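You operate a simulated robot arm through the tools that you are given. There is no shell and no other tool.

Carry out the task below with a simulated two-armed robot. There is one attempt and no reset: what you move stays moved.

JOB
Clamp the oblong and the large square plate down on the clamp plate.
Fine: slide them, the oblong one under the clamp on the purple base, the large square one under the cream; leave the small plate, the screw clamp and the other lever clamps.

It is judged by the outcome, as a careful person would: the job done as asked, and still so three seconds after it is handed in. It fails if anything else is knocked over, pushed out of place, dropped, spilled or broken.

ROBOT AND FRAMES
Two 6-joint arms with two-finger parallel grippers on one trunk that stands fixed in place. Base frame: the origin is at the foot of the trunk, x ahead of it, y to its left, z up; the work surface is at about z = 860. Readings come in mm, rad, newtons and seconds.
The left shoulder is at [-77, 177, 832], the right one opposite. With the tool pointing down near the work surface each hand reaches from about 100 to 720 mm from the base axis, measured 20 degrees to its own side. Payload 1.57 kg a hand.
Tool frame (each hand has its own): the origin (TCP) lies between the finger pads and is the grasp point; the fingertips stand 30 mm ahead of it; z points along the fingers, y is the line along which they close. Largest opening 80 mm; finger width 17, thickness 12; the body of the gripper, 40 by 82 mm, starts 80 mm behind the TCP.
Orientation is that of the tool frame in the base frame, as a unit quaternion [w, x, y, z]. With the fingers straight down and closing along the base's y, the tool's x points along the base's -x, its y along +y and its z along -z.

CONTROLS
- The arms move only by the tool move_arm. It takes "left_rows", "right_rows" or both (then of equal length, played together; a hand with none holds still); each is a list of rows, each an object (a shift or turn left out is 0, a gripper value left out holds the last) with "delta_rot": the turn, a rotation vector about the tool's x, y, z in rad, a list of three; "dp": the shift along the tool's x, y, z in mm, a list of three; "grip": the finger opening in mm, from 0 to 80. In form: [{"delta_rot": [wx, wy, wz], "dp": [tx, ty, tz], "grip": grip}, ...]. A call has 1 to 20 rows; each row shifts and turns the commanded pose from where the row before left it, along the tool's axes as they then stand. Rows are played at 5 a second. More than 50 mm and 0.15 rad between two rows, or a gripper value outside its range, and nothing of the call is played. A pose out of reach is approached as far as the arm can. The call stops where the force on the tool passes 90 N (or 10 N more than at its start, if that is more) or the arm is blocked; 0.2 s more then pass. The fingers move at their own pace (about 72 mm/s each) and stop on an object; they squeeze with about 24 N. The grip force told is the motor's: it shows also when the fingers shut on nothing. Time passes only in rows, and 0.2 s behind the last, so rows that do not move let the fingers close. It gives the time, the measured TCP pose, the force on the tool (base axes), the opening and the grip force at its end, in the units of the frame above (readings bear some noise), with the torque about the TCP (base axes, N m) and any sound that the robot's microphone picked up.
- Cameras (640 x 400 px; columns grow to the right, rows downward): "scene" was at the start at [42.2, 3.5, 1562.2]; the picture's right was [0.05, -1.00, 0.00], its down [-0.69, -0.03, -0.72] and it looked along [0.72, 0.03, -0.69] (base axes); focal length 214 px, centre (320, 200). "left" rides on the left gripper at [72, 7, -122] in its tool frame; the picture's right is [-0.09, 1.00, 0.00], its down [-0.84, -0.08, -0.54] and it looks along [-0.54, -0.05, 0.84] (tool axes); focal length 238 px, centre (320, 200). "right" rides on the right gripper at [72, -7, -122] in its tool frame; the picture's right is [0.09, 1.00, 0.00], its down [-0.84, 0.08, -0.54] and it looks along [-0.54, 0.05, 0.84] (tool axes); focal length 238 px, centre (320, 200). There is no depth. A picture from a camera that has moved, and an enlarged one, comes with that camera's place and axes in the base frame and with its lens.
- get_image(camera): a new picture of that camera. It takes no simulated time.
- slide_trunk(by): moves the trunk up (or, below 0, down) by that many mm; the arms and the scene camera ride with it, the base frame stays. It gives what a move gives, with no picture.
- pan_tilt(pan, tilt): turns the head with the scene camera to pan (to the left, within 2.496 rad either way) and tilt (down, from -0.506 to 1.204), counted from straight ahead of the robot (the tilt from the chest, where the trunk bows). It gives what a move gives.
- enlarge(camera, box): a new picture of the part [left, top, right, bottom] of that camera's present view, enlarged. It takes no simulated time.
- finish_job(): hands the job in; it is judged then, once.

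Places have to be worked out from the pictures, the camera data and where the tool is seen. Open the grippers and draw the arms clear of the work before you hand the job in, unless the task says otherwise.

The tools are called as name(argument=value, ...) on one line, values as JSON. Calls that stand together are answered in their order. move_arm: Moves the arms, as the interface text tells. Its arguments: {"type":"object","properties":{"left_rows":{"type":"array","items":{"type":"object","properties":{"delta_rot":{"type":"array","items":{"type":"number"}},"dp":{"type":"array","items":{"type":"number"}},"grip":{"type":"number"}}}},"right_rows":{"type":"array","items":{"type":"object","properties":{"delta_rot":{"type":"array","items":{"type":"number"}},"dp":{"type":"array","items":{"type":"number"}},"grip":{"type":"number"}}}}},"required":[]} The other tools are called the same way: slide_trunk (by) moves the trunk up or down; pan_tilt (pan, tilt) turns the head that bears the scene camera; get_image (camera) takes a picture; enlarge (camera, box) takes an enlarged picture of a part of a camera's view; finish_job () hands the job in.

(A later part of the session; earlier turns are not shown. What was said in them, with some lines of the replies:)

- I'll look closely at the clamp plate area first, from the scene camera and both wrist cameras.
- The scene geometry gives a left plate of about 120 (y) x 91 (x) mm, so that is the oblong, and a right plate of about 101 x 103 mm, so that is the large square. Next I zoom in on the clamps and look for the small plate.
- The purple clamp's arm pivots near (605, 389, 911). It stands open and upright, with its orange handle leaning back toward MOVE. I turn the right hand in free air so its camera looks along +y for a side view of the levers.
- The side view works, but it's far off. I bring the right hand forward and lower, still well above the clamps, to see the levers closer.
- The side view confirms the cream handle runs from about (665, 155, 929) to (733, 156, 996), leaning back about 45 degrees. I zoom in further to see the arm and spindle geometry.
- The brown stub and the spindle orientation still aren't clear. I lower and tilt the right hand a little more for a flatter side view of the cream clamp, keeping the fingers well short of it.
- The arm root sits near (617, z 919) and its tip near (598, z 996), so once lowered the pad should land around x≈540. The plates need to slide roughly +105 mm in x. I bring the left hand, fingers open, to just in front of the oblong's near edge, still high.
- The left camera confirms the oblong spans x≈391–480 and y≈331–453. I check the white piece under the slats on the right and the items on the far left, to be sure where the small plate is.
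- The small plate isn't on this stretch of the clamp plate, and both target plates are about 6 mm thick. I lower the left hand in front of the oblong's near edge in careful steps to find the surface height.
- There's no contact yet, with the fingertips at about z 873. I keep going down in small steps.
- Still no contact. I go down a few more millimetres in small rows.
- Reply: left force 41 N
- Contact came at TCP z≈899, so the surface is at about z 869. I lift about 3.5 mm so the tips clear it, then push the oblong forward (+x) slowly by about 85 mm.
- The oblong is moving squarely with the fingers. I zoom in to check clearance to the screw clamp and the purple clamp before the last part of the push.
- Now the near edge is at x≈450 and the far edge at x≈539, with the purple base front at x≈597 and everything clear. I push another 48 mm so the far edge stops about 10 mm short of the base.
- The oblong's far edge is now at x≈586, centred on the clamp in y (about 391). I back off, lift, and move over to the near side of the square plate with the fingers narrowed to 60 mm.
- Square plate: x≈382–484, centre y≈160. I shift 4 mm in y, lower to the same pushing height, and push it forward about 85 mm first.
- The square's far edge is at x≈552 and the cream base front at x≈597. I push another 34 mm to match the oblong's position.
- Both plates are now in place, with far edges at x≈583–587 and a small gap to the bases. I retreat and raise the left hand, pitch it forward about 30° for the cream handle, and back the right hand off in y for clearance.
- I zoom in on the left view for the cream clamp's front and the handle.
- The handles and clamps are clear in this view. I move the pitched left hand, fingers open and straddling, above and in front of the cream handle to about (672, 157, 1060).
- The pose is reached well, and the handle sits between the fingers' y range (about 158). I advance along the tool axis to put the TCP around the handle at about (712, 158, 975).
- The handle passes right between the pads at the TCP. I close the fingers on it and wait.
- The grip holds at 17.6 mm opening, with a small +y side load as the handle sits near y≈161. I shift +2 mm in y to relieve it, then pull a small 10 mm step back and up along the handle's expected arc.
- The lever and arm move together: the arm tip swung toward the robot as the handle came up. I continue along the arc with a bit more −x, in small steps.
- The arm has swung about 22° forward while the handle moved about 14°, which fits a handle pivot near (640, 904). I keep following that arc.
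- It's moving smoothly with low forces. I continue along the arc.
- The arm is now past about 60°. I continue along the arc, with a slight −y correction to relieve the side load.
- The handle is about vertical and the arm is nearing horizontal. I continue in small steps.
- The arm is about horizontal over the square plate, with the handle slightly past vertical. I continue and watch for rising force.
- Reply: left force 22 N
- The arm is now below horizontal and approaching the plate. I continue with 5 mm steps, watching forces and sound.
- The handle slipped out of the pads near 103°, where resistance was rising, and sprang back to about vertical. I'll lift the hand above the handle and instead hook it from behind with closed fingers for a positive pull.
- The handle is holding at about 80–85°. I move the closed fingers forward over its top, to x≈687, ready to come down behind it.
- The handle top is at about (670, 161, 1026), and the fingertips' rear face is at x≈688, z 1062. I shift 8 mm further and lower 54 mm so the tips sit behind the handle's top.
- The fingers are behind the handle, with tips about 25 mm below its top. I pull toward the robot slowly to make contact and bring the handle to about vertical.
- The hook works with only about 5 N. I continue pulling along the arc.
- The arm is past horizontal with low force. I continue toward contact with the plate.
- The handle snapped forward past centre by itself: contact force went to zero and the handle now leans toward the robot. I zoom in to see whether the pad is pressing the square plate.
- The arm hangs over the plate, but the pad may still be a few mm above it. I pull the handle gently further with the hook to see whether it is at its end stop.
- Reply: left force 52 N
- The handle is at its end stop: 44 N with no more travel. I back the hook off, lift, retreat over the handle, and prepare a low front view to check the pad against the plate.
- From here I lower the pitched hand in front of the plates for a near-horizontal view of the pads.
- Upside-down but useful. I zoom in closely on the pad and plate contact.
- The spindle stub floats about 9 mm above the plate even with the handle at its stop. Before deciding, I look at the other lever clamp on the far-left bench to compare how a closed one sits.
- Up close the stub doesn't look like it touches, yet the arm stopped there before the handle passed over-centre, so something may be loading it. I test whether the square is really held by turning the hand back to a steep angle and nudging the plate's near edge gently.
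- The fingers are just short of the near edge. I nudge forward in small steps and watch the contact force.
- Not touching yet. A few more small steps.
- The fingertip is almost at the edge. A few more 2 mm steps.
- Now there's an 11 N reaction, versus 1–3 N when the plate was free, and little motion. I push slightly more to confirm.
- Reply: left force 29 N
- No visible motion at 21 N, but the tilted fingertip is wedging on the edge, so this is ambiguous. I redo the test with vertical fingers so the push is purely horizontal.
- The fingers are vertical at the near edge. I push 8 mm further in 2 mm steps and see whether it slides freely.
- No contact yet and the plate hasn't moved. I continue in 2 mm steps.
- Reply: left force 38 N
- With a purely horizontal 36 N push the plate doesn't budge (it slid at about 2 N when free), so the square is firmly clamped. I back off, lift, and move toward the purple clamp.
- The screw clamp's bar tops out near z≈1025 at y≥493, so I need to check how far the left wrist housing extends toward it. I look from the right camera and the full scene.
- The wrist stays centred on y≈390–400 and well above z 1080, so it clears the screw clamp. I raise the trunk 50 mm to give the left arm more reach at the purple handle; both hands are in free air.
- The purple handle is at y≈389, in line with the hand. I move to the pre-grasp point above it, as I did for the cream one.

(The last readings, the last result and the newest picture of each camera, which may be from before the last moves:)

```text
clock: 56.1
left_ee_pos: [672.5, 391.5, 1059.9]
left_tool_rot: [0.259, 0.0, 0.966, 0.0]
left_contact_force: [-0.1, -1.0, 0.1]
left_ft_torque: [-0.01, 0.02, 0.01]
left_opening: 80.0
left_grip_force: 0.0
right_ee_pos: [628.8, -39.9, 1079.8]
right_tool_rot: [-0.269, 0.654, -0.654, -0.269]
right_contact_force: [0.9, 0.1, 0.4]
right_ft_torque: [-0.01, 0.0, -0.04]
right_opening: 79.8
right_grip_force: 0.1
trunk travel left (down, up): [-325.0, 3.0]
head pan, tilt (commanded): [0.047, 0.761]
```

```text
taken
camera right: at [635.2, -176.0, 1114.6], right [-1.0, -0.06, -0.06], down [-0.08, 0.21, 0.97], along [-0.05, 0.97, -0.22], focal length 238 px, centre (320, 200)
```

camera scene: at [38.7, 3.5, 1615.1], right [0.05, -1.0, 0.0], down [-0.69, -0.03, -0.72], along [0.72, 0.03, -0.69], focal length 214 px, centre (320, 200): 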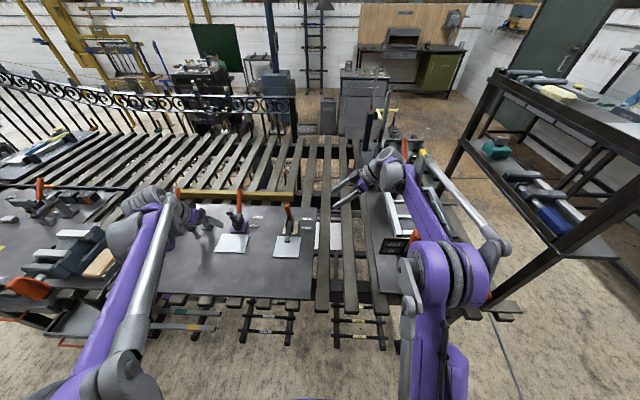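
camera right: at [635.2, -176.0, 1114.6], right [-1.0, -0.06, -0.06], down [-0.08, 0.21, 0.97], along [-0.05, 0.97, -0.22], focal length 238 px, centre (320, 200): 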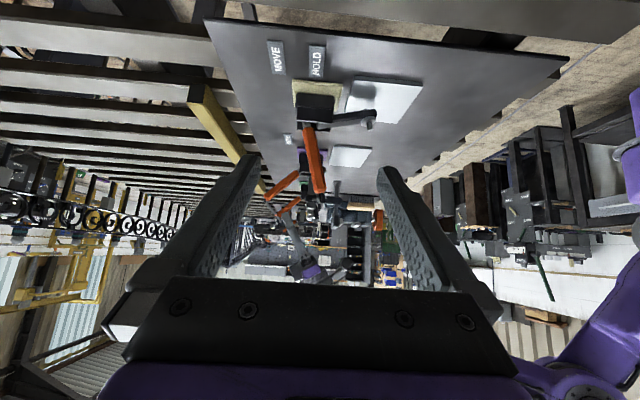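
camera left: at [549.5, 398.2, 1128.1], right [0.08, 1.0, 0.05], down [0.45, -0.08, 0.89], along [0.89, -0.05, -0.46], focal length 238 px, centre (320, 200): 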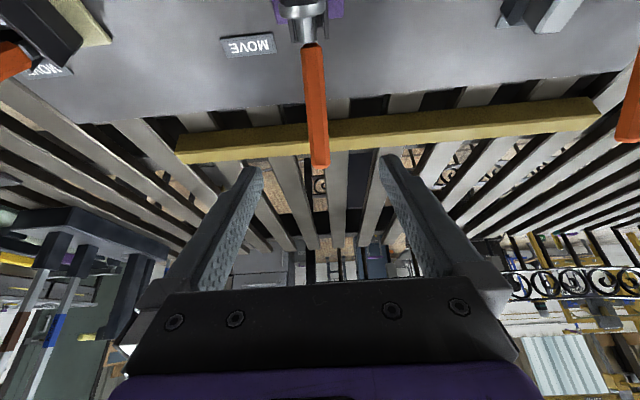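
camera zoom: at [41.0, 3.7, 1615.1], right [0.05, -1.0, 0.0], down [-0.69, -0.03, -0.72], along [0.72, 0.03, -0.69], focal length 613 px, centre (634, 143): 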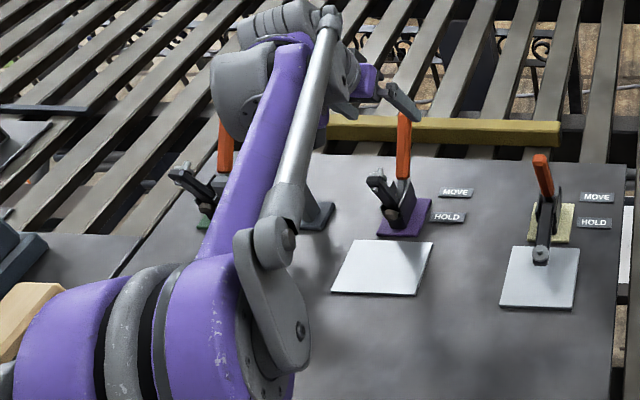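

The view matches the cream approach, with the handle centred between the fingers. I advance to the grasp point.

move_arm(left_rows=[{"dp": [3.4, 0, 32.8]}, {"dp": [3.4, 0, 32.8]}, {"dp": [3.4, 0, 32.8]}, {}])

get_image(camera="left")

enlarge(camera="right", box=[220, 90, 400, 250])

enlarge(camera="scene", box=[100, 150, 320, 290])

```text
clock: 57.1
left_ee_pos: [711.7, 391.6, 969.8]
left_tool_rot: [0.26, 0.0, 0.966, 0.0]
left_contact_force: [-0.2, 0.4, -0.4]
left_ft_torque: [-0.03, -0.01, -0.01]
left_opening: 79.9
left_grip_force: 0.1
right_ee_pos: [627.4, -40.4, 1079.9]
right_tool_rot: [0.27, -0.654, 0.654, 0.268]
right_contact_force: [0.3, -0.1, 0.2]
right_ft_torque: [-0.01, -0.01, 0.02]
right_opening: 80.0
right_grip_force: 0.1
trunk travel left (down, up): [-325.0, 3.0]
head pan, tilt (commanded): [0.047, 0.761]
```

```text
taken
camera left: at [590.2, 399.7, 1039.0], right [0.08, 1.0, 0.05], down [0.45, -0.08, 0.89], along [0.89, -0.05, -0.46], focal length 238 px, centre (320, 200)
```

left: 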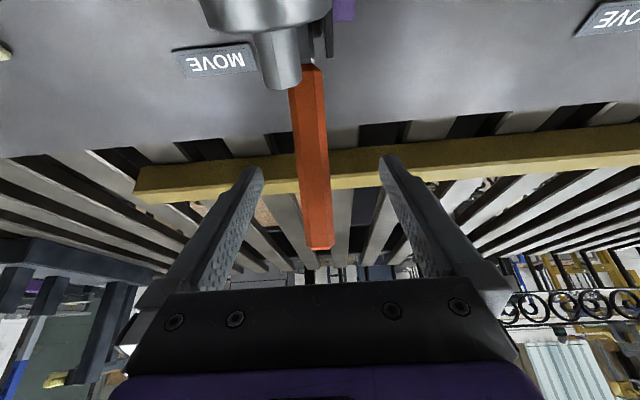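

```text
2.50 times, centred on (310, 170) of right
camera zoom: at [634.0, -176.5, 1115.3], right [-1.0, -0.06, -0.07], down [-0.08, 0.21, 0.97], along [-0.05, 0.97, -0.22], focal length 596 px, centre (345, 275)
```

zoom: 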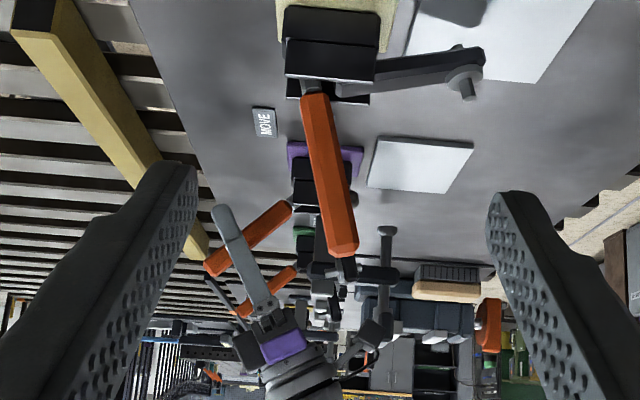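

```text
2.86 times, centred on (210, 220) of scene
camera zoom: at [39.4, 3.2, 1615.1], right [0.05, -1.0, 0.0], down [-0.69, -0.03, -0.72], along [0.72, 0.03, -0.69], focal length 613 px, centre (634, 143)
```

zoom: 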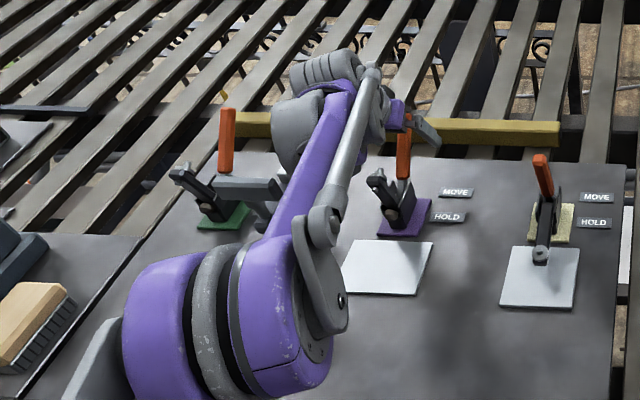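

I'm at the grasp point with the handle about 3 mm toward −y. I shift −3 mm and close the fingers.

move_arm(left_rows=[{"dp": [0, -3, 0]}, {"grip": 8}, {}, {}, {}, {}])

get_image(camera="left")

```text
clock: 58.5
left_ee_pos: [714.0, 390.6, 970.9]
left_tool_rot: [0.26, -0.001, 0.966, 0.001]
left_contact_force: [0.7, 7.0, 3.3]
left_ft_torque: [0.26, 0.05, -0.06]
left_opening: 18.0
left_grip_force: 32.2
right_ee_pos: [628.9, -39.1, 1079.1]
right_tool_rot: [0.269, -0.654, 0.654, 0.269]
right_contact_force: [-0.4, -0.3, -1.0]
right_ft_torque: [-0.01, 0.02, -0.02]
right_opening: 79.7
right_grip_force: 0.0
trunk travel left (down, up): [-325.0, 3.0]
head pan, tilt (commanded): [0.047, 0.761]
```

```text
taken
camera left: at [590.9, 397.2, 1040.3], right [0.08, 1.0, 0.05], down [0.45, -0.08, 0.89], along [0.89, -0.05, -0.46], focal length 238 px, centre (320, 200)
```

left: 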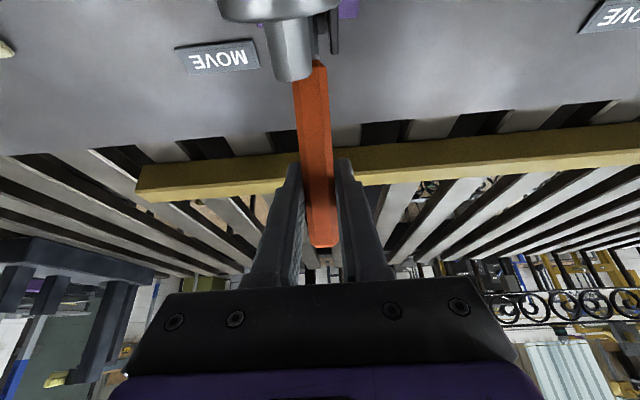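

Gripped at 18 mm opening. I replay the same arc that worked for the cream handle, first part.

move_arm(left_rows=[{"dp": [1.1, 0, -4.9]}, {"dp": [1.1, 0, -4.9]}, {"dp": [1.7, 0, -4.7]}, {"dp": [1.7, 0, -4.7]}, {"dp": [1.8, 0, -4.6]}, {"dp": [3.2, 0, -4.6]}, {"dp": [3.2, 0, -4.6]}, {"dp": [3.2, 0, -4.6]}, {}])

get_image(camera="left")

enlarge(camera="right", box=[220, 90, 400, 250])

```text
clock: 60.5
left_ee_pos: [680.8, 391.3, 993.8]
left_tool_rot: [0.26, 0.0, 0.966, -0.001]
left_contact_force: [13.1, 20.5, 2.9]
left_ft_torque: [0.19, -0.91, 0.0]
left_opening: 17.8
left_grip_force: 33.2
right_ee_pos: [629.4, -35.9, 1079.2]
right_tool_rot: [0.268, -0.654, 0.655, 0.268]
right_contact_force: [-0.1, -0.1, -0.3]
right_ft_torque: [0.02, -0.01, -0.02]
right_opening: 79.7
right_grip_force: 0.2
trunk travel left (down, up): [-325.0, 3.0]
head pan, tilt (commanded): [0.047, 0.761]
```

```text
taken
camera left: at [558.1, 397.2, 1062.6], right [0.08, 1.0, 0.05], down [0.45, -0.08, 0.89], along [0.89, -0.05, -0.46], focal length 238 px, centre (320, 200)
```

left: 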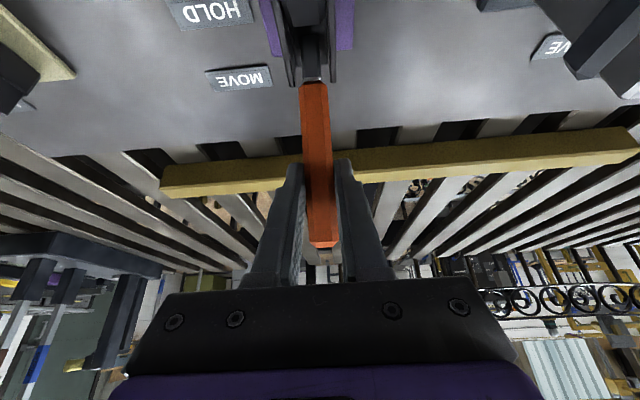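

```text
2.50 times, centred on (310, 170) of right
camera zoom: at [635.7, -174.0, 1114.9], right [-1.0, -0.06, -0.06], down [-0.08, 0.22, 0.97], along [-0.05, 0.97, -0.22], focal length 596 px, centre (345, 275)
```

zoom: 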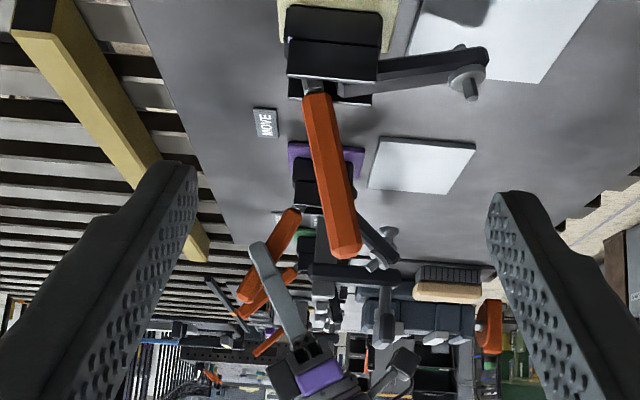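

It's going well, with the arm swinging forward. There's a 20 N side load in +y, so I shift +1.4 mm to relieve it and continue to about 85°.

move_arm(left_rows=[{"dp": [0, 1.4, 0]}, {"dp": [3.85, 0, -4.27]}, {"dp": [3.85, 0, -4.27]}, {"dp": [3.85, 0, -4.27]}, {"dp": [4.57, 0, -3.6]}, {"dp": [4.57, 0, -3.6]}, {}])

get_image(camera="left")

enlarge(camera="right", box=[220, 90, 400, 250])

```text
clock: 62.1
left_ee_pos: [650.8, 389.6, 1002.2]
left_tool_rot: [0.259, 0.0, 0.966, 0.001]
left_contact_force: [5.1, 7.7, 1.8]
left_ft_torque: [0.63, -0.43, 0.06]
left_opening: 17.4
left_grip_force: 32.1
right_ee_pos: [628.7, -39.7, 1079.9]
right_tool_rot: [0.269, -0.653, 0.655, 0.269]
right_contact_force: [-0.9, -0.5, -0.3]
right_ft_torque: [-0.02, -0.03, -0.03]
right_opening: 80.3
right_grip_force: 0.0
trunk travel left (down, up): [-325.0, 3.0]
head pan, tilt (commanded): [0.047, 0.761]
```

```text
taken
camera left: at [529.7, 397.5, 1071.4], right [0.08, 1.0, 0.05], down [0.45, -0.08, 0.89], along [0.89, -0.05, -0.46], focal length 238 px, centre (320, 200)
```

left: 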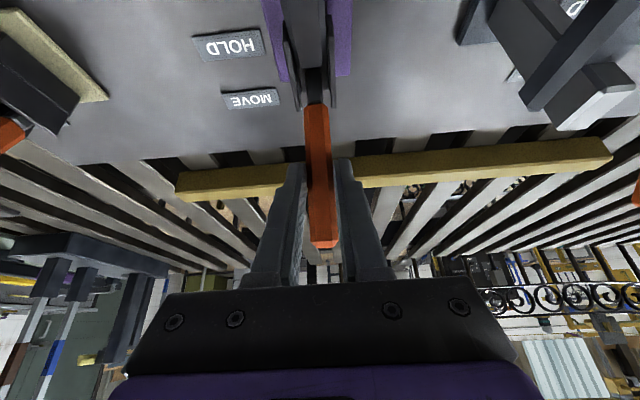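

```text
2.50 times, centred on (310, 170) of right
camera zoom: at [634.8, -175.4, 1115.1], right [-1.0, -0.06, -0.07], down [-0.08, 0.21, 0.97], along [-0.05, 0.97, -0.22], focal length 596 px, centre (345, 275)
```

zoom: 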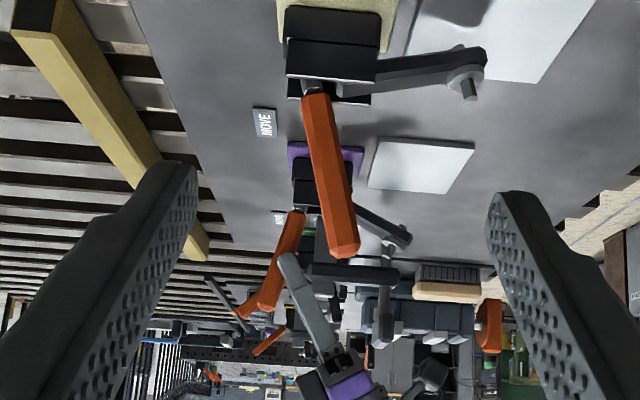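

The purple handle is at about 80° with its arm well forward. I open the fingers, lift straight up off the handle, close, and ease the pitch to 22° for the hook.

move_arm(left_rows=[{"grip": 60}, {}, {"dp": [-20, 0, -34.6]}, {"dp": [-20, 0, -34.6]}, {"delta_rot": [0, 0.14, 0], "grip": 0}, {}, {}])

get_image(camera="left")

enlarge(camera="right", box=[220, 90, 400, 250])

```text
clock: 63.7
left_ee_pos: [652.3, 388.9, 1082.6]
left_tool_rot: [0.191, 0.0, 0.982, 0.0]
left_contact_force: [0.2, 0.2, -0.1]
left_ft_torque: [0.01, 0.0, 0.01]
left_opening: 0.0
left_grip_force: 21.7
right_ee_pos: [628.0, -39.5, 1078.5]
right_tool_rot: [0.269, -0.654, 0.654, 0.269]
right_contact_force: [0.5, 0.7, -0.3]
right_ft_torque: [-0.01, -0.01, -0.02]
right_opening: 79.8
right_grip_force: 0.1
trunk travel left (down, up): [-325.0, 3.0]
head pan, tilt (commanded): [0.047, 0.761]
```

```text
taken
camera left: at [541.2, 396.8, 1168.2], right [0.09, 1.0, 0.03], down [0.57, -0.08, 0.82], along [0.82, -0.05, -0.58], focal length 238 px, centre (320, 200)
```

left: 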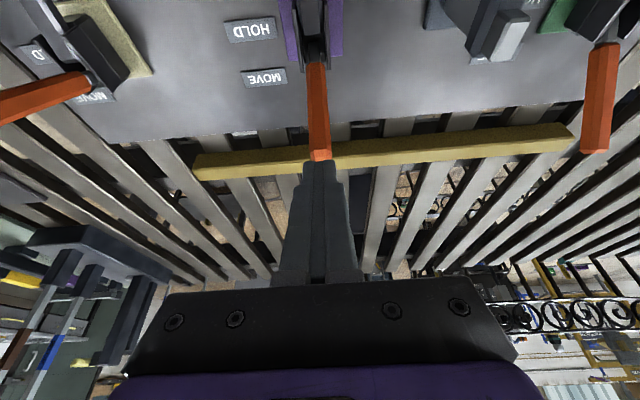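

```text
2.50 times, centred on (310, 170) of right
camera zoom: at [634.7, -176.1, 1114.9], right [-1.0, -0.06, -0.06], down [-0.08, 0.21, 0.97], along [-0.05, 0.97, -0.22], focal length 596 px, centre (345, 275)
```

zoom: 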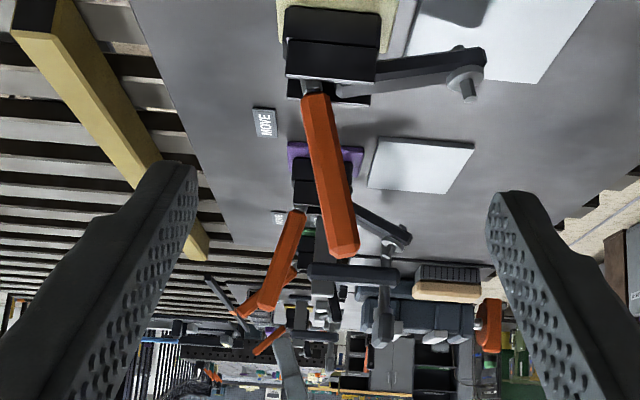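

The handle stayed at about 76°, with its top near (680, 390, 1026). I go over it to x≈698 and look before lowering behind it.

move_arm(left_rows=[{"dp": [-23, 0.5, 4.2]}, {"dp": [-23, 0.5, 4.2]}, {}])

get_image(camera="left")

enlarge(camera="right", box=[220, 90, 400, 250])

```text
clock: 64.5
left_ee_pos: [697.8, 387.3, 1094.0]
left_tool_rot: [0.192, -0.001, 0.981, -0.001]
left_contact_force: [-0.4, -0.5, -0.1]
left_ft_torque: [0.01, 0.0, -0.02]
left_opening: 0.1
left_grip_force: 21.5
right_ee_pos: [626.4, -38.9, 1079.8]
right_tool_rot: [0.27, -0.654, 0.654, 0.269]
right_contact_force: [-0.6, 0.7, -0.1]
right_ft_torque: [0.02, -0.03, 0.0]
right_opening: 80.0
right_grip_force: 0.1
trunk travel left (down, up): [-325.0, 3.0]
head pan, tilt (commanded): [0.047, 0.761]
```

```text
taken
camera left: at [587.0, 394.6, 1178.3], right [0.09, 1.0, 0.03], down [0.57, -0.08, 0.82], along [0.82, -0.05, -0.58], focal length 238 px, centre (320, 200)
```

left: 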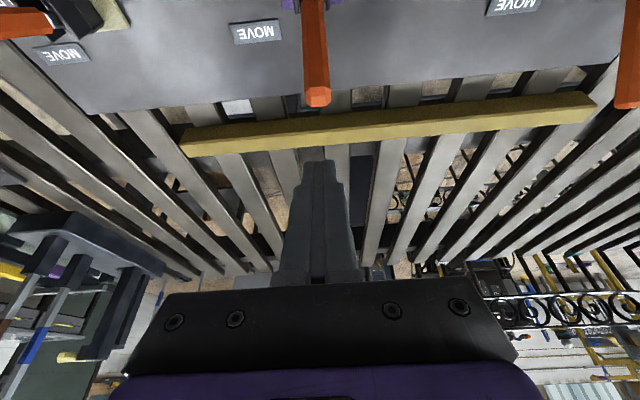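

```text
2.50 times, centred on (310, 170) of right
camera zoom: at [633.8, -176.3, 1115.2], right [-1.0, -0.06, -0.07], down [-0.08, 0.21, 0.97], along [-0.05, 0.97, -0.22], focal length 596 px, centre (345, 275)
```

zoom: 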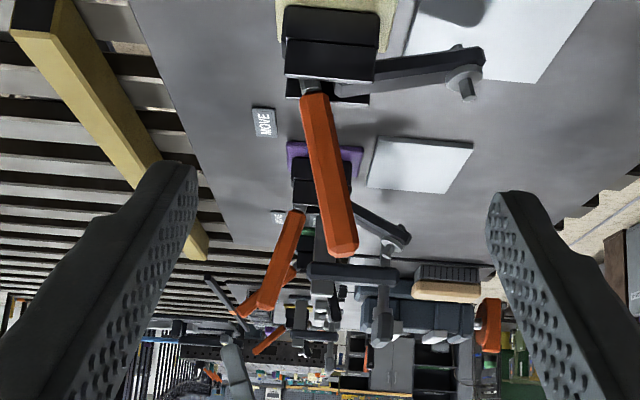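

The handle top is confirmed at about (680, 391, 1027), so the finger rear face at x≈701 has about 12 mm of clearance. I lower behind it.

move_arm(left_rows=[{"dp": [10.3, 1.5, 25.5]}, {"dp": [10.3, 1.5, 25.5]}, {}])

get_image(camera="left")

enlarge(camera="right", box=[220, 90, 400, 250])

```text
clock: 65.3
left_ee_pos: [696.4, 392.9, 1039.1]
left_tool_rot: [0.192, -0.001, 0.981, 0.0]
left_contact_force: [0.1, 0.3, 0.1]
left_ft_torque: [0.04, -0.01, -0.04]
left_opening: 0.0
left_grip_force: 21.5
right_ee_pos: [628.2, -38.1, 1079.5]
right_tool_rot: [-0.269, 0.654, -0.654, -0.269]
right_contact_force: [0.1, 0.0, -0.2]
right_ft_torque: [0.01, 0.0, -0.01]
right_opening: 80.1
right_grip_force: 0.0
trunk travel left (down, up): [-325.0, 3.0]
head pan, tilt (commanded): [0.047, 0.761]
```

```text
taken
camera left: at [585.8, 400.0, 1124.1], right [0.09, 1.0, 0.03], down [0.57, -0.08, 0.82], along [0.82, -0.05, -0.58], focal length 238 px, centre (320, 200)
```

left: 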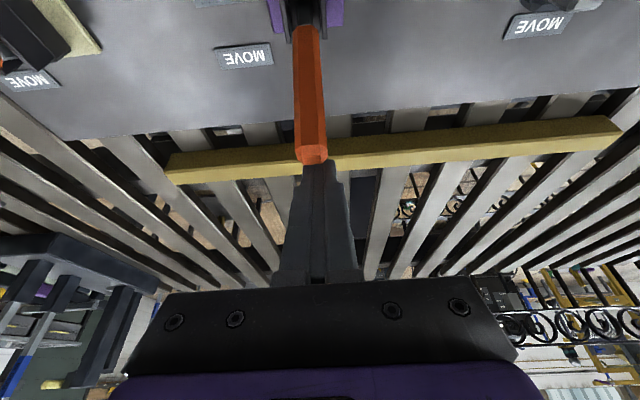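

```text
2.50 times, centred on (310, 170) of right
camera zoom: at [634.4, -176.4, 1115.1], right [-1.0, -0.06, -0.07], down [-0.08, 0.21, 0.97], along [-0.05, 0.97, -0.22], focal length 596 px, centre (345, 275)
```

zoom: 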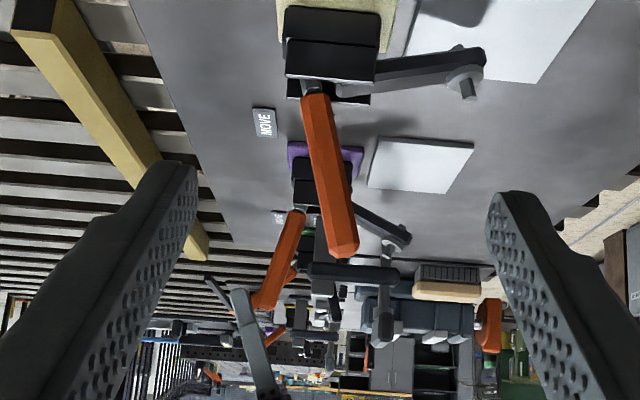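

The fingertips are behind the handle top. I make a small depth and y correction, then pull toward the robot.

move_arm(left_rows=[{"dp": [1.5, -2, 3.7]}, {"dp": [4.6, 0, -1.9]}, {"dp": [4.6, 0, -1.9]}, {"dp": [4.5, 0, -2.6]}, {"dp": [4.5, 0, -2.6]}, {"dp": [4.5, 0, -2.6]}, {"dp": [4.5, 0, -2.6]}, {"dp": [4.6, 0, -2.2]}])

get_image(camera="left")

enlarge(camera="right", box=[220, 90, 400, 250])

```text
clock: 67.1
left_ee_pos: [661.7, 391.0, 1036.6]
left_tool_rot: [0.191, 0.0, 0.982, 0.0]
left_contact_force: [7.1, 2.5, 5.4]
left_ft_torque: [0.03, 0.02, -0.01]
left_opening: 0.0
left_grip_force: 21.6
right_ee_pos: [628.4, -38.8, 1078.9]
right_tool_rot: [0.269, -0.654, 0.654, 0.269]
right_contact_force: [-0.4, 0.2, -0.6]
right_ft_torque: [0.01, 0.01, 0.02]
right_opening: 80.0
right_grip_force: 0.0
trunk travel left (down, up): [-325.0, 3.0]
head pan, tilt (commanded): [0.047, 0.761]
```

```text
taken
camera left: at [550.6, 398.1, 1121.6], right [0.08, 1.0, 0.04], down [0.57, -0.08, 0.82], along [0.82, -0.05, -0.58], focal length 238 px, centre (320, 200)
```

left: 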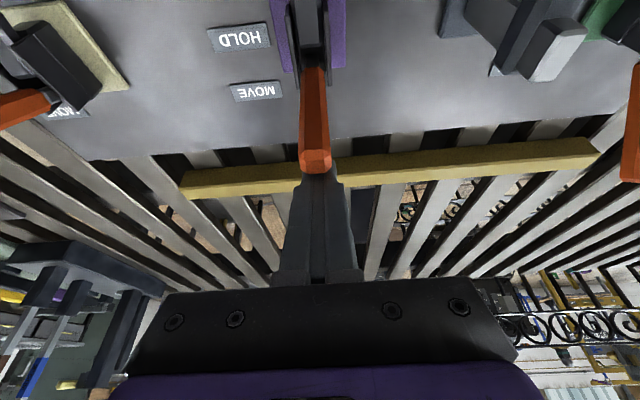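

```text
2.50 times, centred on (310, 170) of right
camera zoom: at [634.8, -176.2, 1115.0], right [-1.0, -0.06, -0.07], down [-0.08, 0.21, 0.97], along [-0.05, 0.97, -0.22], focal length 596 px, centre (345, 275)
```

zoom: 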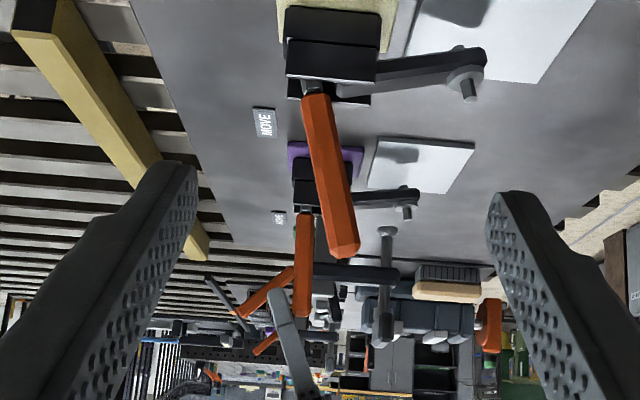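

The arm is about horizontal with only about 7 N. I continue the pull to take the handle past centre.

move_arm(left_rows=[{"dp": [4.8, 0, -1.7]}, {"dp": [4.8, 0, -1.6]}, {"dp": [4.8, 0, -1.4]}])

get_image(camera="left")

enlarge(camera="right", box=[220, 90, 400, 250])

```text
clock: 67.9
left_ee_pos: [645.8, 391.9, 1034.2]
left_tool_rot: [0.189, 0.0, 0.982, 0.001]
left_contact_force: [-0.1, 0.3, -0.3]
left_ft_torque: [0.02, -0.01, -0.02]
left_opening: 0.1
left_grip_force: 21.8
right_ee_pos: [626.6, -38.6, 1079.8]
right_tool_rot: [0.269, -0.653, 0.655, 0.269]
right_contact_force: [-0.7, -1.6, 0.8]
right_ft_torque: [-0.01, -0.01, 0.0]
right_opening: 80.2
right_grip_force: 0.2
trunk travel left (down, up): [-325.0, 3.0]
head pan, tilt (commanded): [0.047, 0.761]
```

```text
taken
camera left: at [534.8, 398.9, 1119.5], right [0.09, 1.0, 0.03], down [0.57, -0.08, 0.82], along [0.81, -0.05, -0.58], focal length 238 px, centre (320, 200)
```

left: 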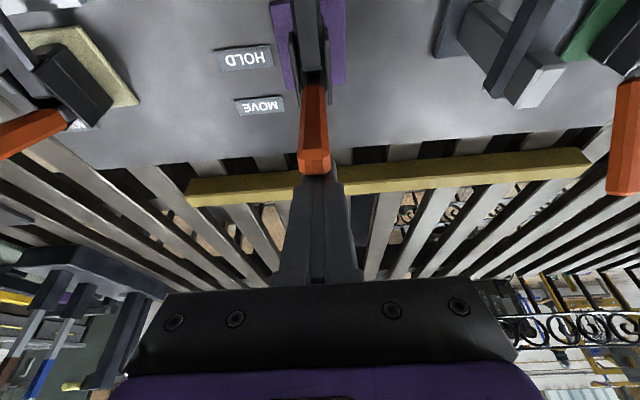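

```text
2.50 times, centred on (310, 170) of right
camera zoom: at [633.8, -176.3, 1114.7], right [-1.0, -0.06, -0.07], down [-0.08, 0.21, 0.97], along [-0.05, 0.97, -0.22], focal length 596 px, centre (345, 275)
```

zoom: 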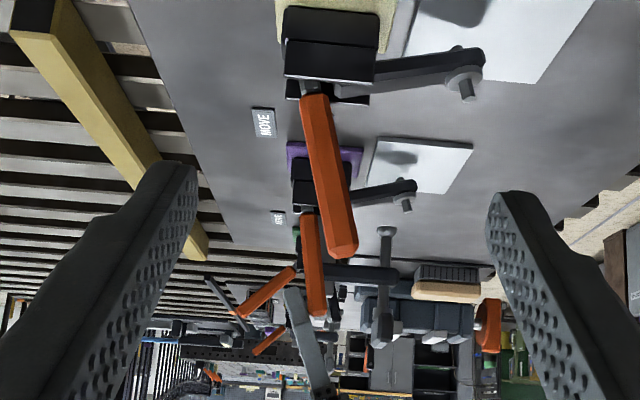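

Force dropped to zero, so the handle has probably snapped past centre. I pull a little further to confirm it's at its end stop.

move_arm(left_rows=[{"dp": [4.8, 0, -1.2]}, {"dp": [4.8, 0, -1.1]}, {"dp": [3, 0, -0.7]}])

enlarge(camera="right", box=[220, 90, 400, 250])

get_image(camera="left")

```text
clock: 68.7
left_ee_pos: [635.4, 392.0, 1032.8]
left_tool_rot: [0.192, -0.001, 0.981, 0.0]
left_contact_force: [2.8, 1.2, 0.6]
left_ft_torque: [-0.06, 0.01, -0.03]
left_opening: 0.2
left_grip_force: 21.1
right_ee_pos: [627.6, -38.0, 1079.5]
right_tool_rot: [0.269, -0.654, 0.654, 0.269]
right_contact_force: [-0.3, -0.4, 0.5]
right_ft_torque: [-0.02, 0.02, 0.01]
right_opening: 80.0
right_grip_force: 0.2
trunk travel left (down, up): [-325.0, 3.0]
head pan, tilt (commanded): [0.047, 0.761]
```

```text
2.50 times, centred on (310, 170) of right
camera zoom: at [634.8, -176.2, 1115.0], right [-1.0, -0.06, -0.07], down [-0.08, 0.21, 0.97], along [-0.05, 0.97, -0.22], focal length 596 px, centre (345, 275)
```

zoom: 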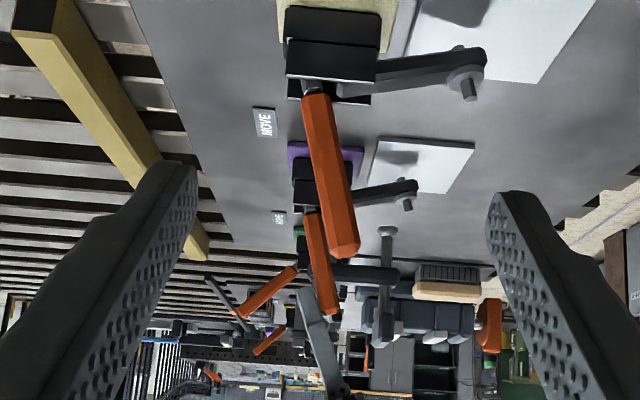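

```text
taken
camera left: at [523.1, 398.5, 1118.3], right [0.09, 1.0, 0.03], down [0.57, -0.08, 0.82], along [0.82, -0.05, -0.58], focal length 238 px, centre (320, 200)
```

left: 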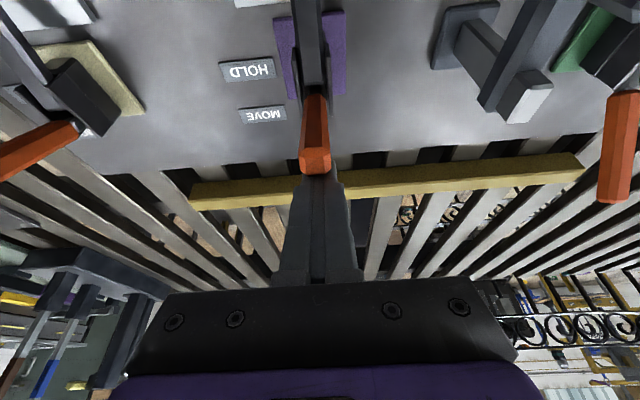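

The handle moved a bit further with only about 3 N. I pull slightly more until it firmly stops, as the cream one did.

move_arm(left_rows=[{"dp": [1.9, 0, -0.5]}, {"dp": [1.9, 0, -0.5]}])

enlarge(camera="right", box=[220, 90, 400, 250])

```text
clock: 69.3
left_ee_pos: [633.6, 391.2, 1032.9]
left_tool_rot: [0.192, 0.0, 0.981, 0.0]
left_contact_force: [27.8, 5.5, 15.8]
left_ft_torque: [-0.23, 0.07, -0.15]
left_opening: 0.0
left_grip_force: 21.3
right_ee_pos: [629.3, -38.5, 1079.2]
right_tool_rot: [0.268, -0.654, 0.655, 0.269]
right_contact_force: [0.2, -0.7, 0.0]
right_ft_torque: [0.01, 0.0, 0.01]
right_opening: 80.0
right_grip_force: 0.1
trunk travel left (down, up): [-325.0, 3.0]
head pan, tilt (commanded): [0.047, 0.761]
```

```text
2.50 times, centred on (310, 170) of right
camera zoom: at [636.8, -176.3, 1114.6], right [-1.0, -0.06, -0.06], down [-0.08, 0.21, 0.97], along [-0.05, 0.97, -0.22], focal length 596 px, centre (345, 275)
```

zoom: 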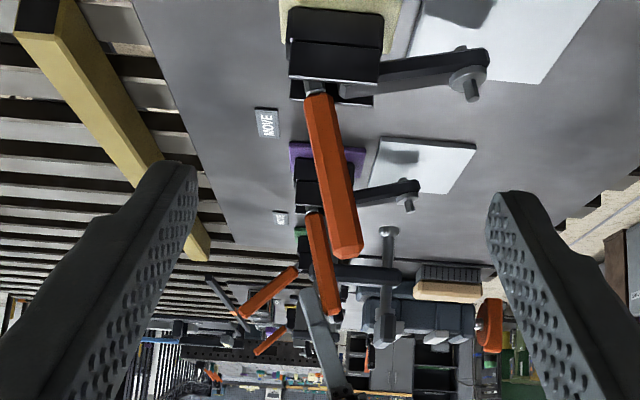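

It's at the end stop (28 N, no further travel). I back off, lift over the handle, retreat in −x and bring the hand upright.

move_arm(left_rows=[{"dp": [-11.1, 0, 4.5]}, {"dp": [-13.1, 0, -32.5]}, {"dp": [-13.1, 0, -32.5]}, {"dp": [45.4, 0, -18.4]}, {"dp": [45.4, 0, -18.4]}, {"dp": [45.4, 0, -18.4]}, {"dp": [45.4, 0, -18.4], "grip": 60}, {"delta_rot": [0, 0.128, 0]}, {"delta_rot": [0, 0.128, 0]}, {"delta_rot": [0, 0.128, 0]}, {}])

get_image(camera="left")

enlarge(camera="scene", box=[140, 150, 360, 300])

enlarge(camera="right", box=[220, 90, 400, 250])

```text
clock: 71.7
left_ee_pos: [444.1, 392.2, 1101.7]
left_tool_rot: [0.0, 0.0, 1.0, 0.0]
left_contact_force: [0.4, -0.8, 0.9]
left_ft_torque: [-0.02, 0.02, 0.01]
left_opening: 60.1
left_grip_force: 0.1
right_ee_pos: [627.6, -39.3, 1079.1]
right_tool_rot: [0.269, -0.653, 0.655, 0.268]
right_contact_force: [-1.2, 0.5, 0.1]
right_ft_torque: [-0.01, 0.02, 0.0]
right_opening: 80.2
right_grip_force: 0.1
trunk travel left (down, up): [-325.0, 3.0]
head pan, tilt (commanded): [0.047, 0.761]
```

```text
taken
camera left: at [374.8, 398.7, 1223.0], right [0.09, 1.0, 0.0], down [0.84, -0.08, 0.54], along [0.54, -0.05, -0.84], focal length 238 px, centre (320, 200)
```

left: 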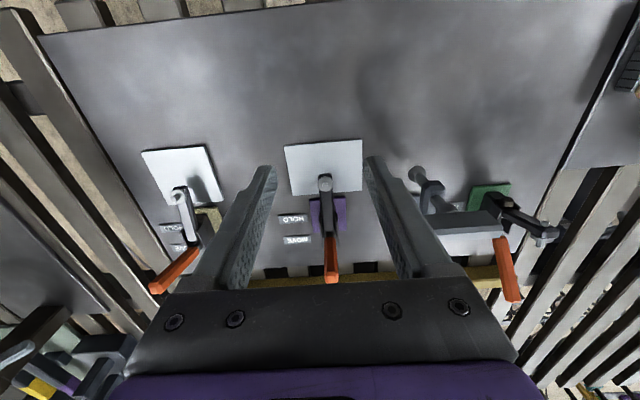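

```text
2.67 times, centred on (250, 225) of scene
camera zoom: at [39.5, 3.3, 1615.1], right [0.05, -1.0, 0.0], down [-0.69, -0.03, -0.72], along [0.72, 0.03, -0.69], focal length 572 px, centre (507, 133)
```

zoom: 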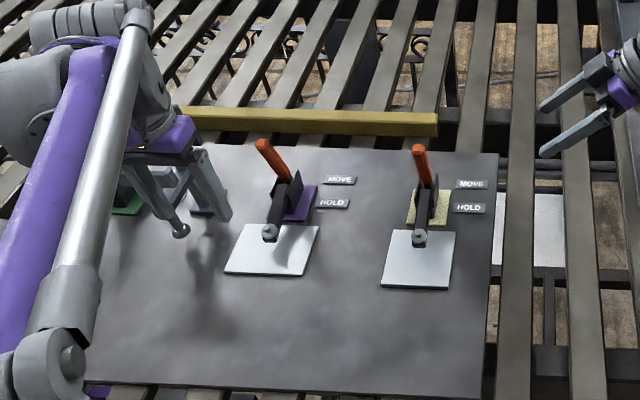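

```text
2.50 times, centred on (310, 170) of right
camera zoom: at [634.1, -176.3, 1115.2], right [-1.0, -0.06, -0.07], down [-0.08, 0.21, 0.97], along [-0.05, 0.97, -0.22], focal length 596 px, centre (345, 275)
```

zoom: 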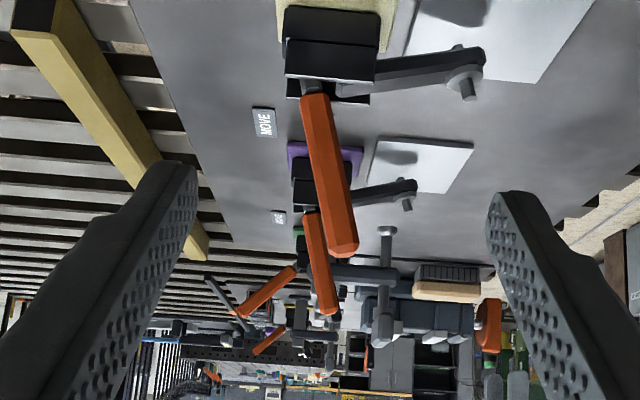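

Both handles lean to HOLD and both arms lie over their plates. I test the oblong the same way, lowering in front of its near edge and nudging it.

move_arm(left_rows=[{"dp": [0, 0, 46]}, {"dp": [0, 0, 46]}, {"dp": [0, 0, 46]}, {"dp": [0, 0, 46]}, {"dp": [0, 0, 10]}, {"dp": [0, 0, 5.5]}, {"dp": [-16, 0, 0]}, {"dp": [-14, 0, 0]}, {}])

get_image(camera="left")

enlarge(camera="right", box=[280, 120, 400, 220])

```text
clock: 73.7
left_ee_pos: [476.5, 390.5, 904.1]
left_tool_rot: [0.002, 0.0, 1.0, 0.0]
left_contact_force: [-1.5, 0.0, -0.6]
left_ft_torque: [0.01, 0.0, 0.01]
left_opening: 60.0
left_grip_force: 0.1
right_ee_pos: [627.9, -38.5, 1079.5]
right_tool_rot: [-0.268, 0.654, -0.654, -0.27]
right_contact_force: [-0.4, -0.3, 0.3]
right_ft_torque: [0.01, -0.01, -0.01]
right_opening: 80.2
right_grip_force: 0.1
trunk travel left (down, up): [-325.0, 3.0]
head pan, tilt (commanded): [0.047, 0.761]
```

```text
taken
camera left: at [405.5, 398.2, 1025.7], right [0.09, 1.0, 0.0], down [0.84, -0.08, 0.54], along [0.54, -0.05, -0.84], focal length 238 px, centre (320, 200)
```

left: 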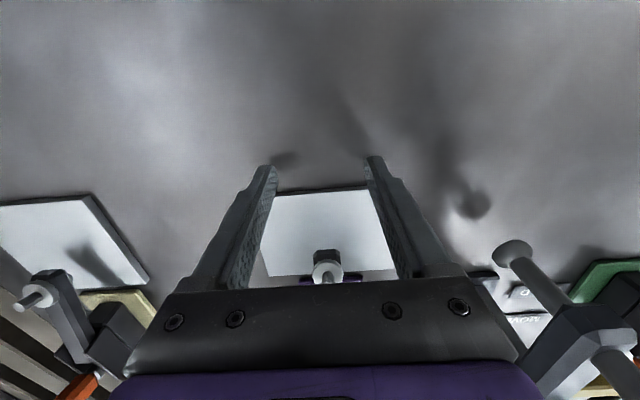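

```text
4.00 times, centred on (340, 170) of right
camera zoom: at [634.2, -176.2, 1115.1], right [-1.0, -0.06, -0.07], down [-0.08, 0.21, 0.97], along [-0.05, 0.97, -0.22], focal length 953 px, centre (240, 320)
```

zoom: 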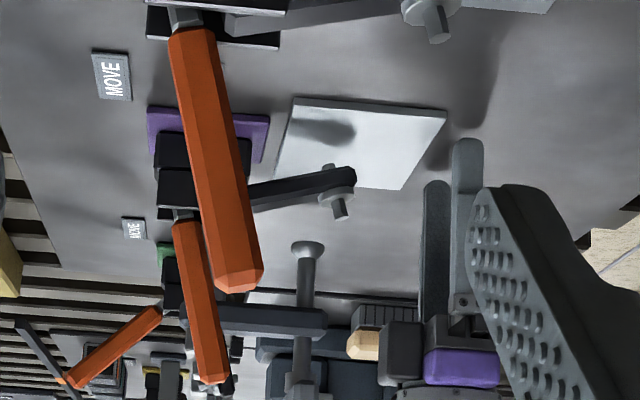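

The tips are at z≈874, so I lower 3 mm and step forward toward contact.

move_arm(left_rows=[{"dp": [0, 0, 3]}, {"dp": [-4, 0, 0]}, {"dp": [-3, 0, 0]}, {"dp": [-2, 0, 0]}, {"dp": [-2, 0, 0]}])

enlarge(camera="right", box=[280, 120, 400, 220])

```text
clock: 74.9
left_ee_pos: [486.9, 391.2, 901.4]
left_tool_rot: [0.001, 0.0, 1.0, 0.0]
left_contact_force: [0.5, 0.3, 0.5]
left_ft_torque: [-0.01, -0.03, 0.0]
left_opening: 59.7
left_grip_force: 0.1
right_ee_pos: [628.1, -39.8, 1079.9]
right_tool_rot: [0.269, -0.653, 0.655, 0.269]
right_contact_force: [0.2, 0.7, 0.6]
right_ft_torque: [-0.01, 0.03, 0.01]
right_opening: 80.0
right_grip_force: 0.1
trunk travel left (down, up): [-325.0, 3.0]
head pan, tilt (commanded): [0.047, 0.761]
```

```text
4.00 times, centred on (340, 170) of right
camera zoom: at [634.4, -176.2, 1115.1], right [-1.0, -0.06, -0.07], down [-0.08, 0.21, 0.97], along [-0.05, 0.97, -0.22], focal length 953 px, centre (240, 320)
```

zoom: 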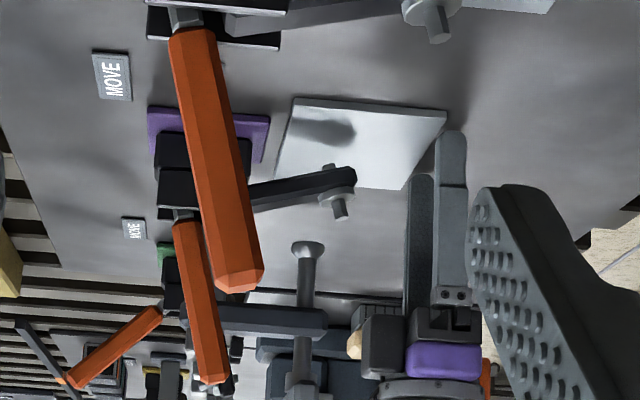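

It's about to touch with no force yet. Two more 2 mm steps.

move_arm(left_rows=[{"dp": [-2, 0, 0]}, {"dp": [-2, 0, 0]}, {"dp": [-1.5, 0, 0]}])

enlarge(camera="right", box=[280, 120, 400, 220])

```text
clock: 75.7
left_ee_pos: [488.3, 390.1, 900.5]
left_tool_rot: [-0.001, -0.001, 1.0, 0.0]
left_contact_force: [-33.8, -0.4, -1.4]
left_ft_torque: [0.04, 0.99, -0.25]
left_opening: 59.9
left_grip_force: 0.1
right_ee_pos: [623.5, -39.7, 1080.2]
right_tool_rot: [0.27, -0.654, 0.654, 0.268]
right_contact_force: [-0.7, 0.3, 0.9]
right_ft_torque: [0.0, -0.01, 0.01]
right_opening: 79.7
right_grip_force: 0.0
trunk travel left (down, up): [-325.0, 3.0]
head pan, tilt (commanded): [0.047, 0.761]
```

```text
4.00 times, centred on (340, 170) of right
camera zoom: at [630.7, -176.2, 1116.4], right [-1.0, -0.06, -0.07], down [-0.08, 0.21, 0.97], along [-0.05, 0.97, -0.22], focal length 953 px, centre (240, 320)
```

zoom: 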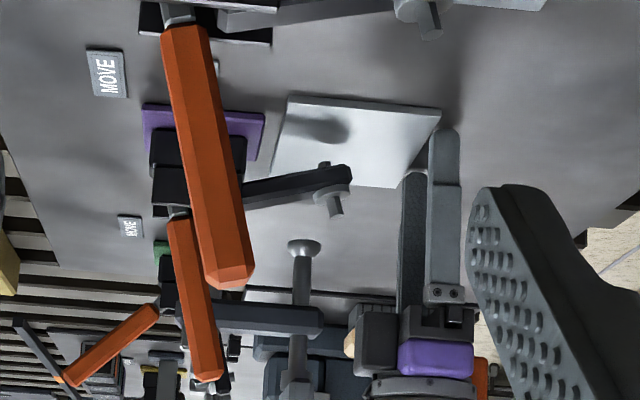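

The oblong resists 34 N without moving, so both plates are firmly clamped. I back the left hand off, lift it and open both grippers, drawing both arms clear of the work.

move_arm(left_rows=[{"dp": [8, 0, 0]}, {"dp": [25, 0, 0]}, {"dp": [0, 0, -48]}, {"dp": [0, 0, -48]}, {"dp": [0, 0, -48]}, {"dp": [0, 0, -48], "grip": 80}, {"dp": [0, 0, -48]}, {"dp": [40, 15, 0]}, {"dp": [40, 15, 0]}, {"dp": [40, 15, 0]}], right_rows=[{}, {}, {}, {}, {}, {"dp": [-2.7, 40, -19.8], "grip": 80}, {"dp": [-2.7, 40, -19.8]}, {"dp": [-2.7, 40, -19.8]}, {"dp": [-2.7, 40, -19.8]}, {"dp": [-2.7, 40, -19.8]}])

get_image(camera="scene")

enlarge(camera="scene", box=[140, 160, 340, 300])

get_image(camera="left")

get_image(camera="right")

```text
clock: 77.9
left_ee_pos: [336.3, 432.1, 1140.9]
left_tool_rot: [0.002, 0.0, 1.0, -0.001]
left_contact_force: [0.2, -0.3, -0.3]
left_ft_torque: [0.01, -0.03, 0.01]
left_opening: 79.9
left_grip_force: 0.0
right_ee_pos: [427.8, -99.5, 1162.0]
right_tool_rot: [0.27, -0.653, 0.655, 0.268]
right_contact_force: [-0.4, -0.7, 0.7]
right_ft_torque: [0.02, -0.06, -0.03]
right_opening: 80.0
right_grip_force: 0.0
trunk travel left (down, up): [-325.0, 3.0]
head pan, tilt (commanded): [0.047, 0.761]
```

```text
taken
camera scene: at [37.1, 3.5, 1615.1], right [0.05, -1.0, 0.0], down [-0.69, -0.03, -0.73], along [0.72, 0.03, -0.69], focal length 214 px, centre (320, 200)
```

scene: 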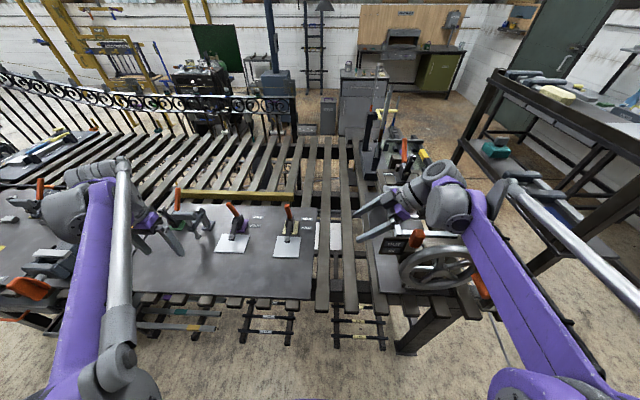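

```text
2.86 times, centred on (240, 230) of scene
camera zoom: at [37.1, 3.5, 1615.1], right [0.05, -1.0, 0.0], down [-0.69, -0.03, -0.73], along [0.72, 0.03, -0.69], focal length 613 px, centre (549, 114)
```

zoom: 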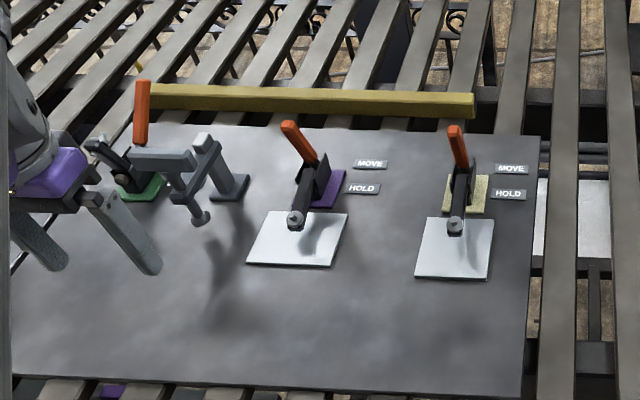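

```text
taken
camera left: at [265.5, 441.7, 1261.5], right [0.09, 1.0, 0.0], down [0.84, -0.08, 0.54], along [0.54, -0.05, -0.84], focal length 238 px, centre (320, 200)
```

left: 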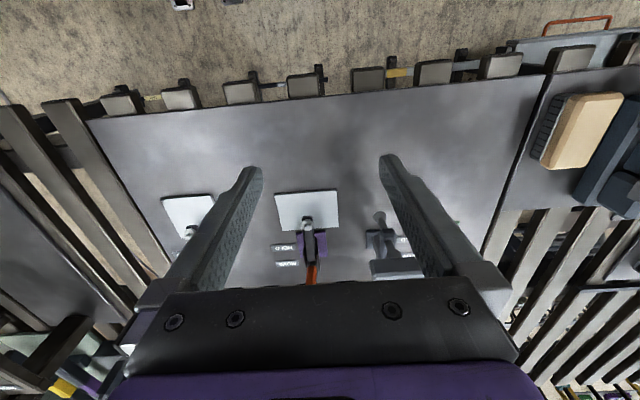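

```text
taken
camera right: at [434.1, -237.0, 1196.7], right [-1.0, -0.06, -0.07], down [-0.08, 0.21, 0.97], along [-0.05, 0.97, -0.22], focal length 238 px, centre (320, 200)
```

right: 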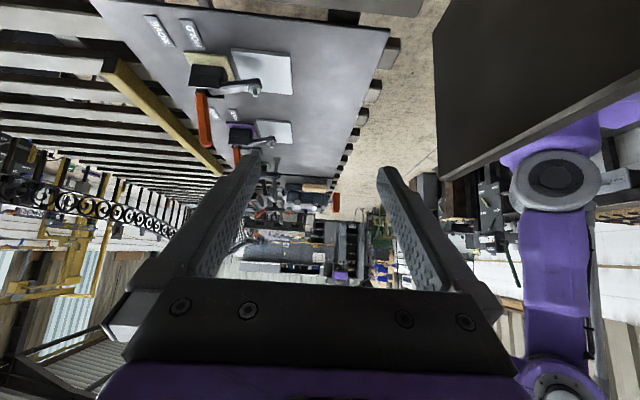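

Everything looks in order. I zoom in once more to confirm there was a real gap between the plates and bases, so that the push tests were meaningful, and that the handles have stayed at HOLD.

enlarge(camera="scene", box=[215, 195, 310, 265])

enlarge(camera="right", box=[170, 40, 310, 160])

enlarge(camera="left", box=[250, 170, 370, 290])

```text
5.71 times, centred on (262, 230) of scene
camera zoom: at [37.1, 3.5, 1615.1], right [0.05, -1.0, 0.0], down [-0.69, -0.03, -0.73], along [0.72, 0.03, -0.69], focal length 1226 px, centre (649, 29)
```

zoom: 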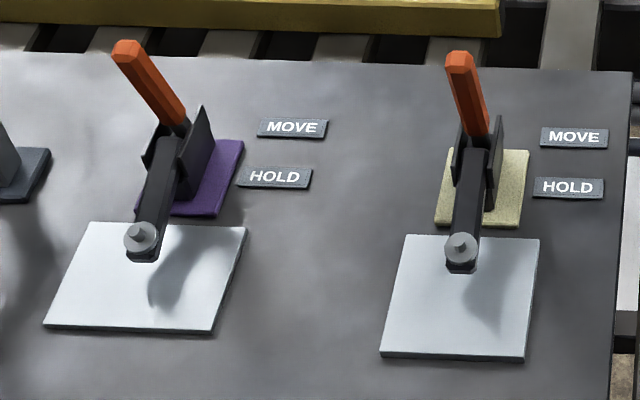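

```text
3.33 times, centred on (240, 100) of right
camera zoom: at [434.1, -237.0, 1196.7], right [-1.0, -0.06, -0.07], down [-0.08, 0.21, 0.97], along [-0.05, 0.97, -0.22], focal length 794 px, centre (587, 533)
```

zoom: 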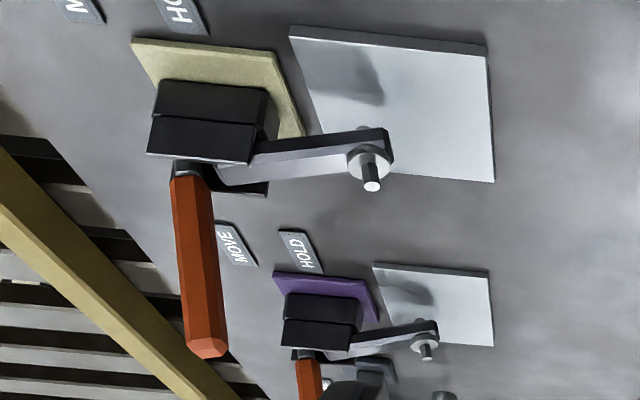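

```text
3.33 times, centred on (310, 230) of left
camera zoom: at [265.5, 441.7, 1261.5], right [0.09, 1.0, 0.0], down [0.84, -0.08, 0.54], along [0.54, -0.05, -0.84], focal length 794 px, centre (353, 100)
```

zoom: 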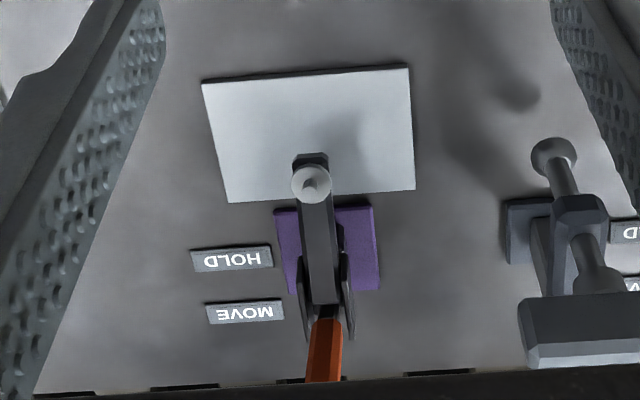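

A clear gap of about 8–10 mm remains between each plate and its base, so the push tests were valid. Both handles stayed at HOLD with the arms down on the plates. The screw clamp, green clamp and everything else look untouched, and the arms are clear with grippers open, so I hand the job in.

finish_job()

```text
The job is handed in.
```

Both plates are clamped down on the clamp plate: the oblong under the clamp on the purple base, and the large square under the cream one. I've handed the job in.

- **Sliding:** I pushed each plate forward until its far edge was about 10 mm short of the clamp base, lined up with the clamp arm.
- **Clamping:** I pulled each lever past centre until it hit its end stop on the HOLD side. Partway through, the cream lever slipped out of the gripper. I finished that one, and the end of the purple one, by hooking the handle from behind with closed fingers.
- **Check:** With the levers closed, I pushed each plate's near edge with about 35 N and neither moved. Free, they slid at about 1–3 N.
- **One oddity:** In the close-up of the cream clamp, the pad looked about 9 mm above the plate even with the lever closed. The push test says the plate is held, so I went by that rather than the picture. I didn't take the same close-up of the purple clamp.

In the final pictures the screw clamp, the green clamp and the rest of the bench look unmoved. The small plate wasn't on this part of the clamp plate, and I never located it for certain. Both arms are clear with their grippers open, and the trunk is still raised 50 mm from where it started.
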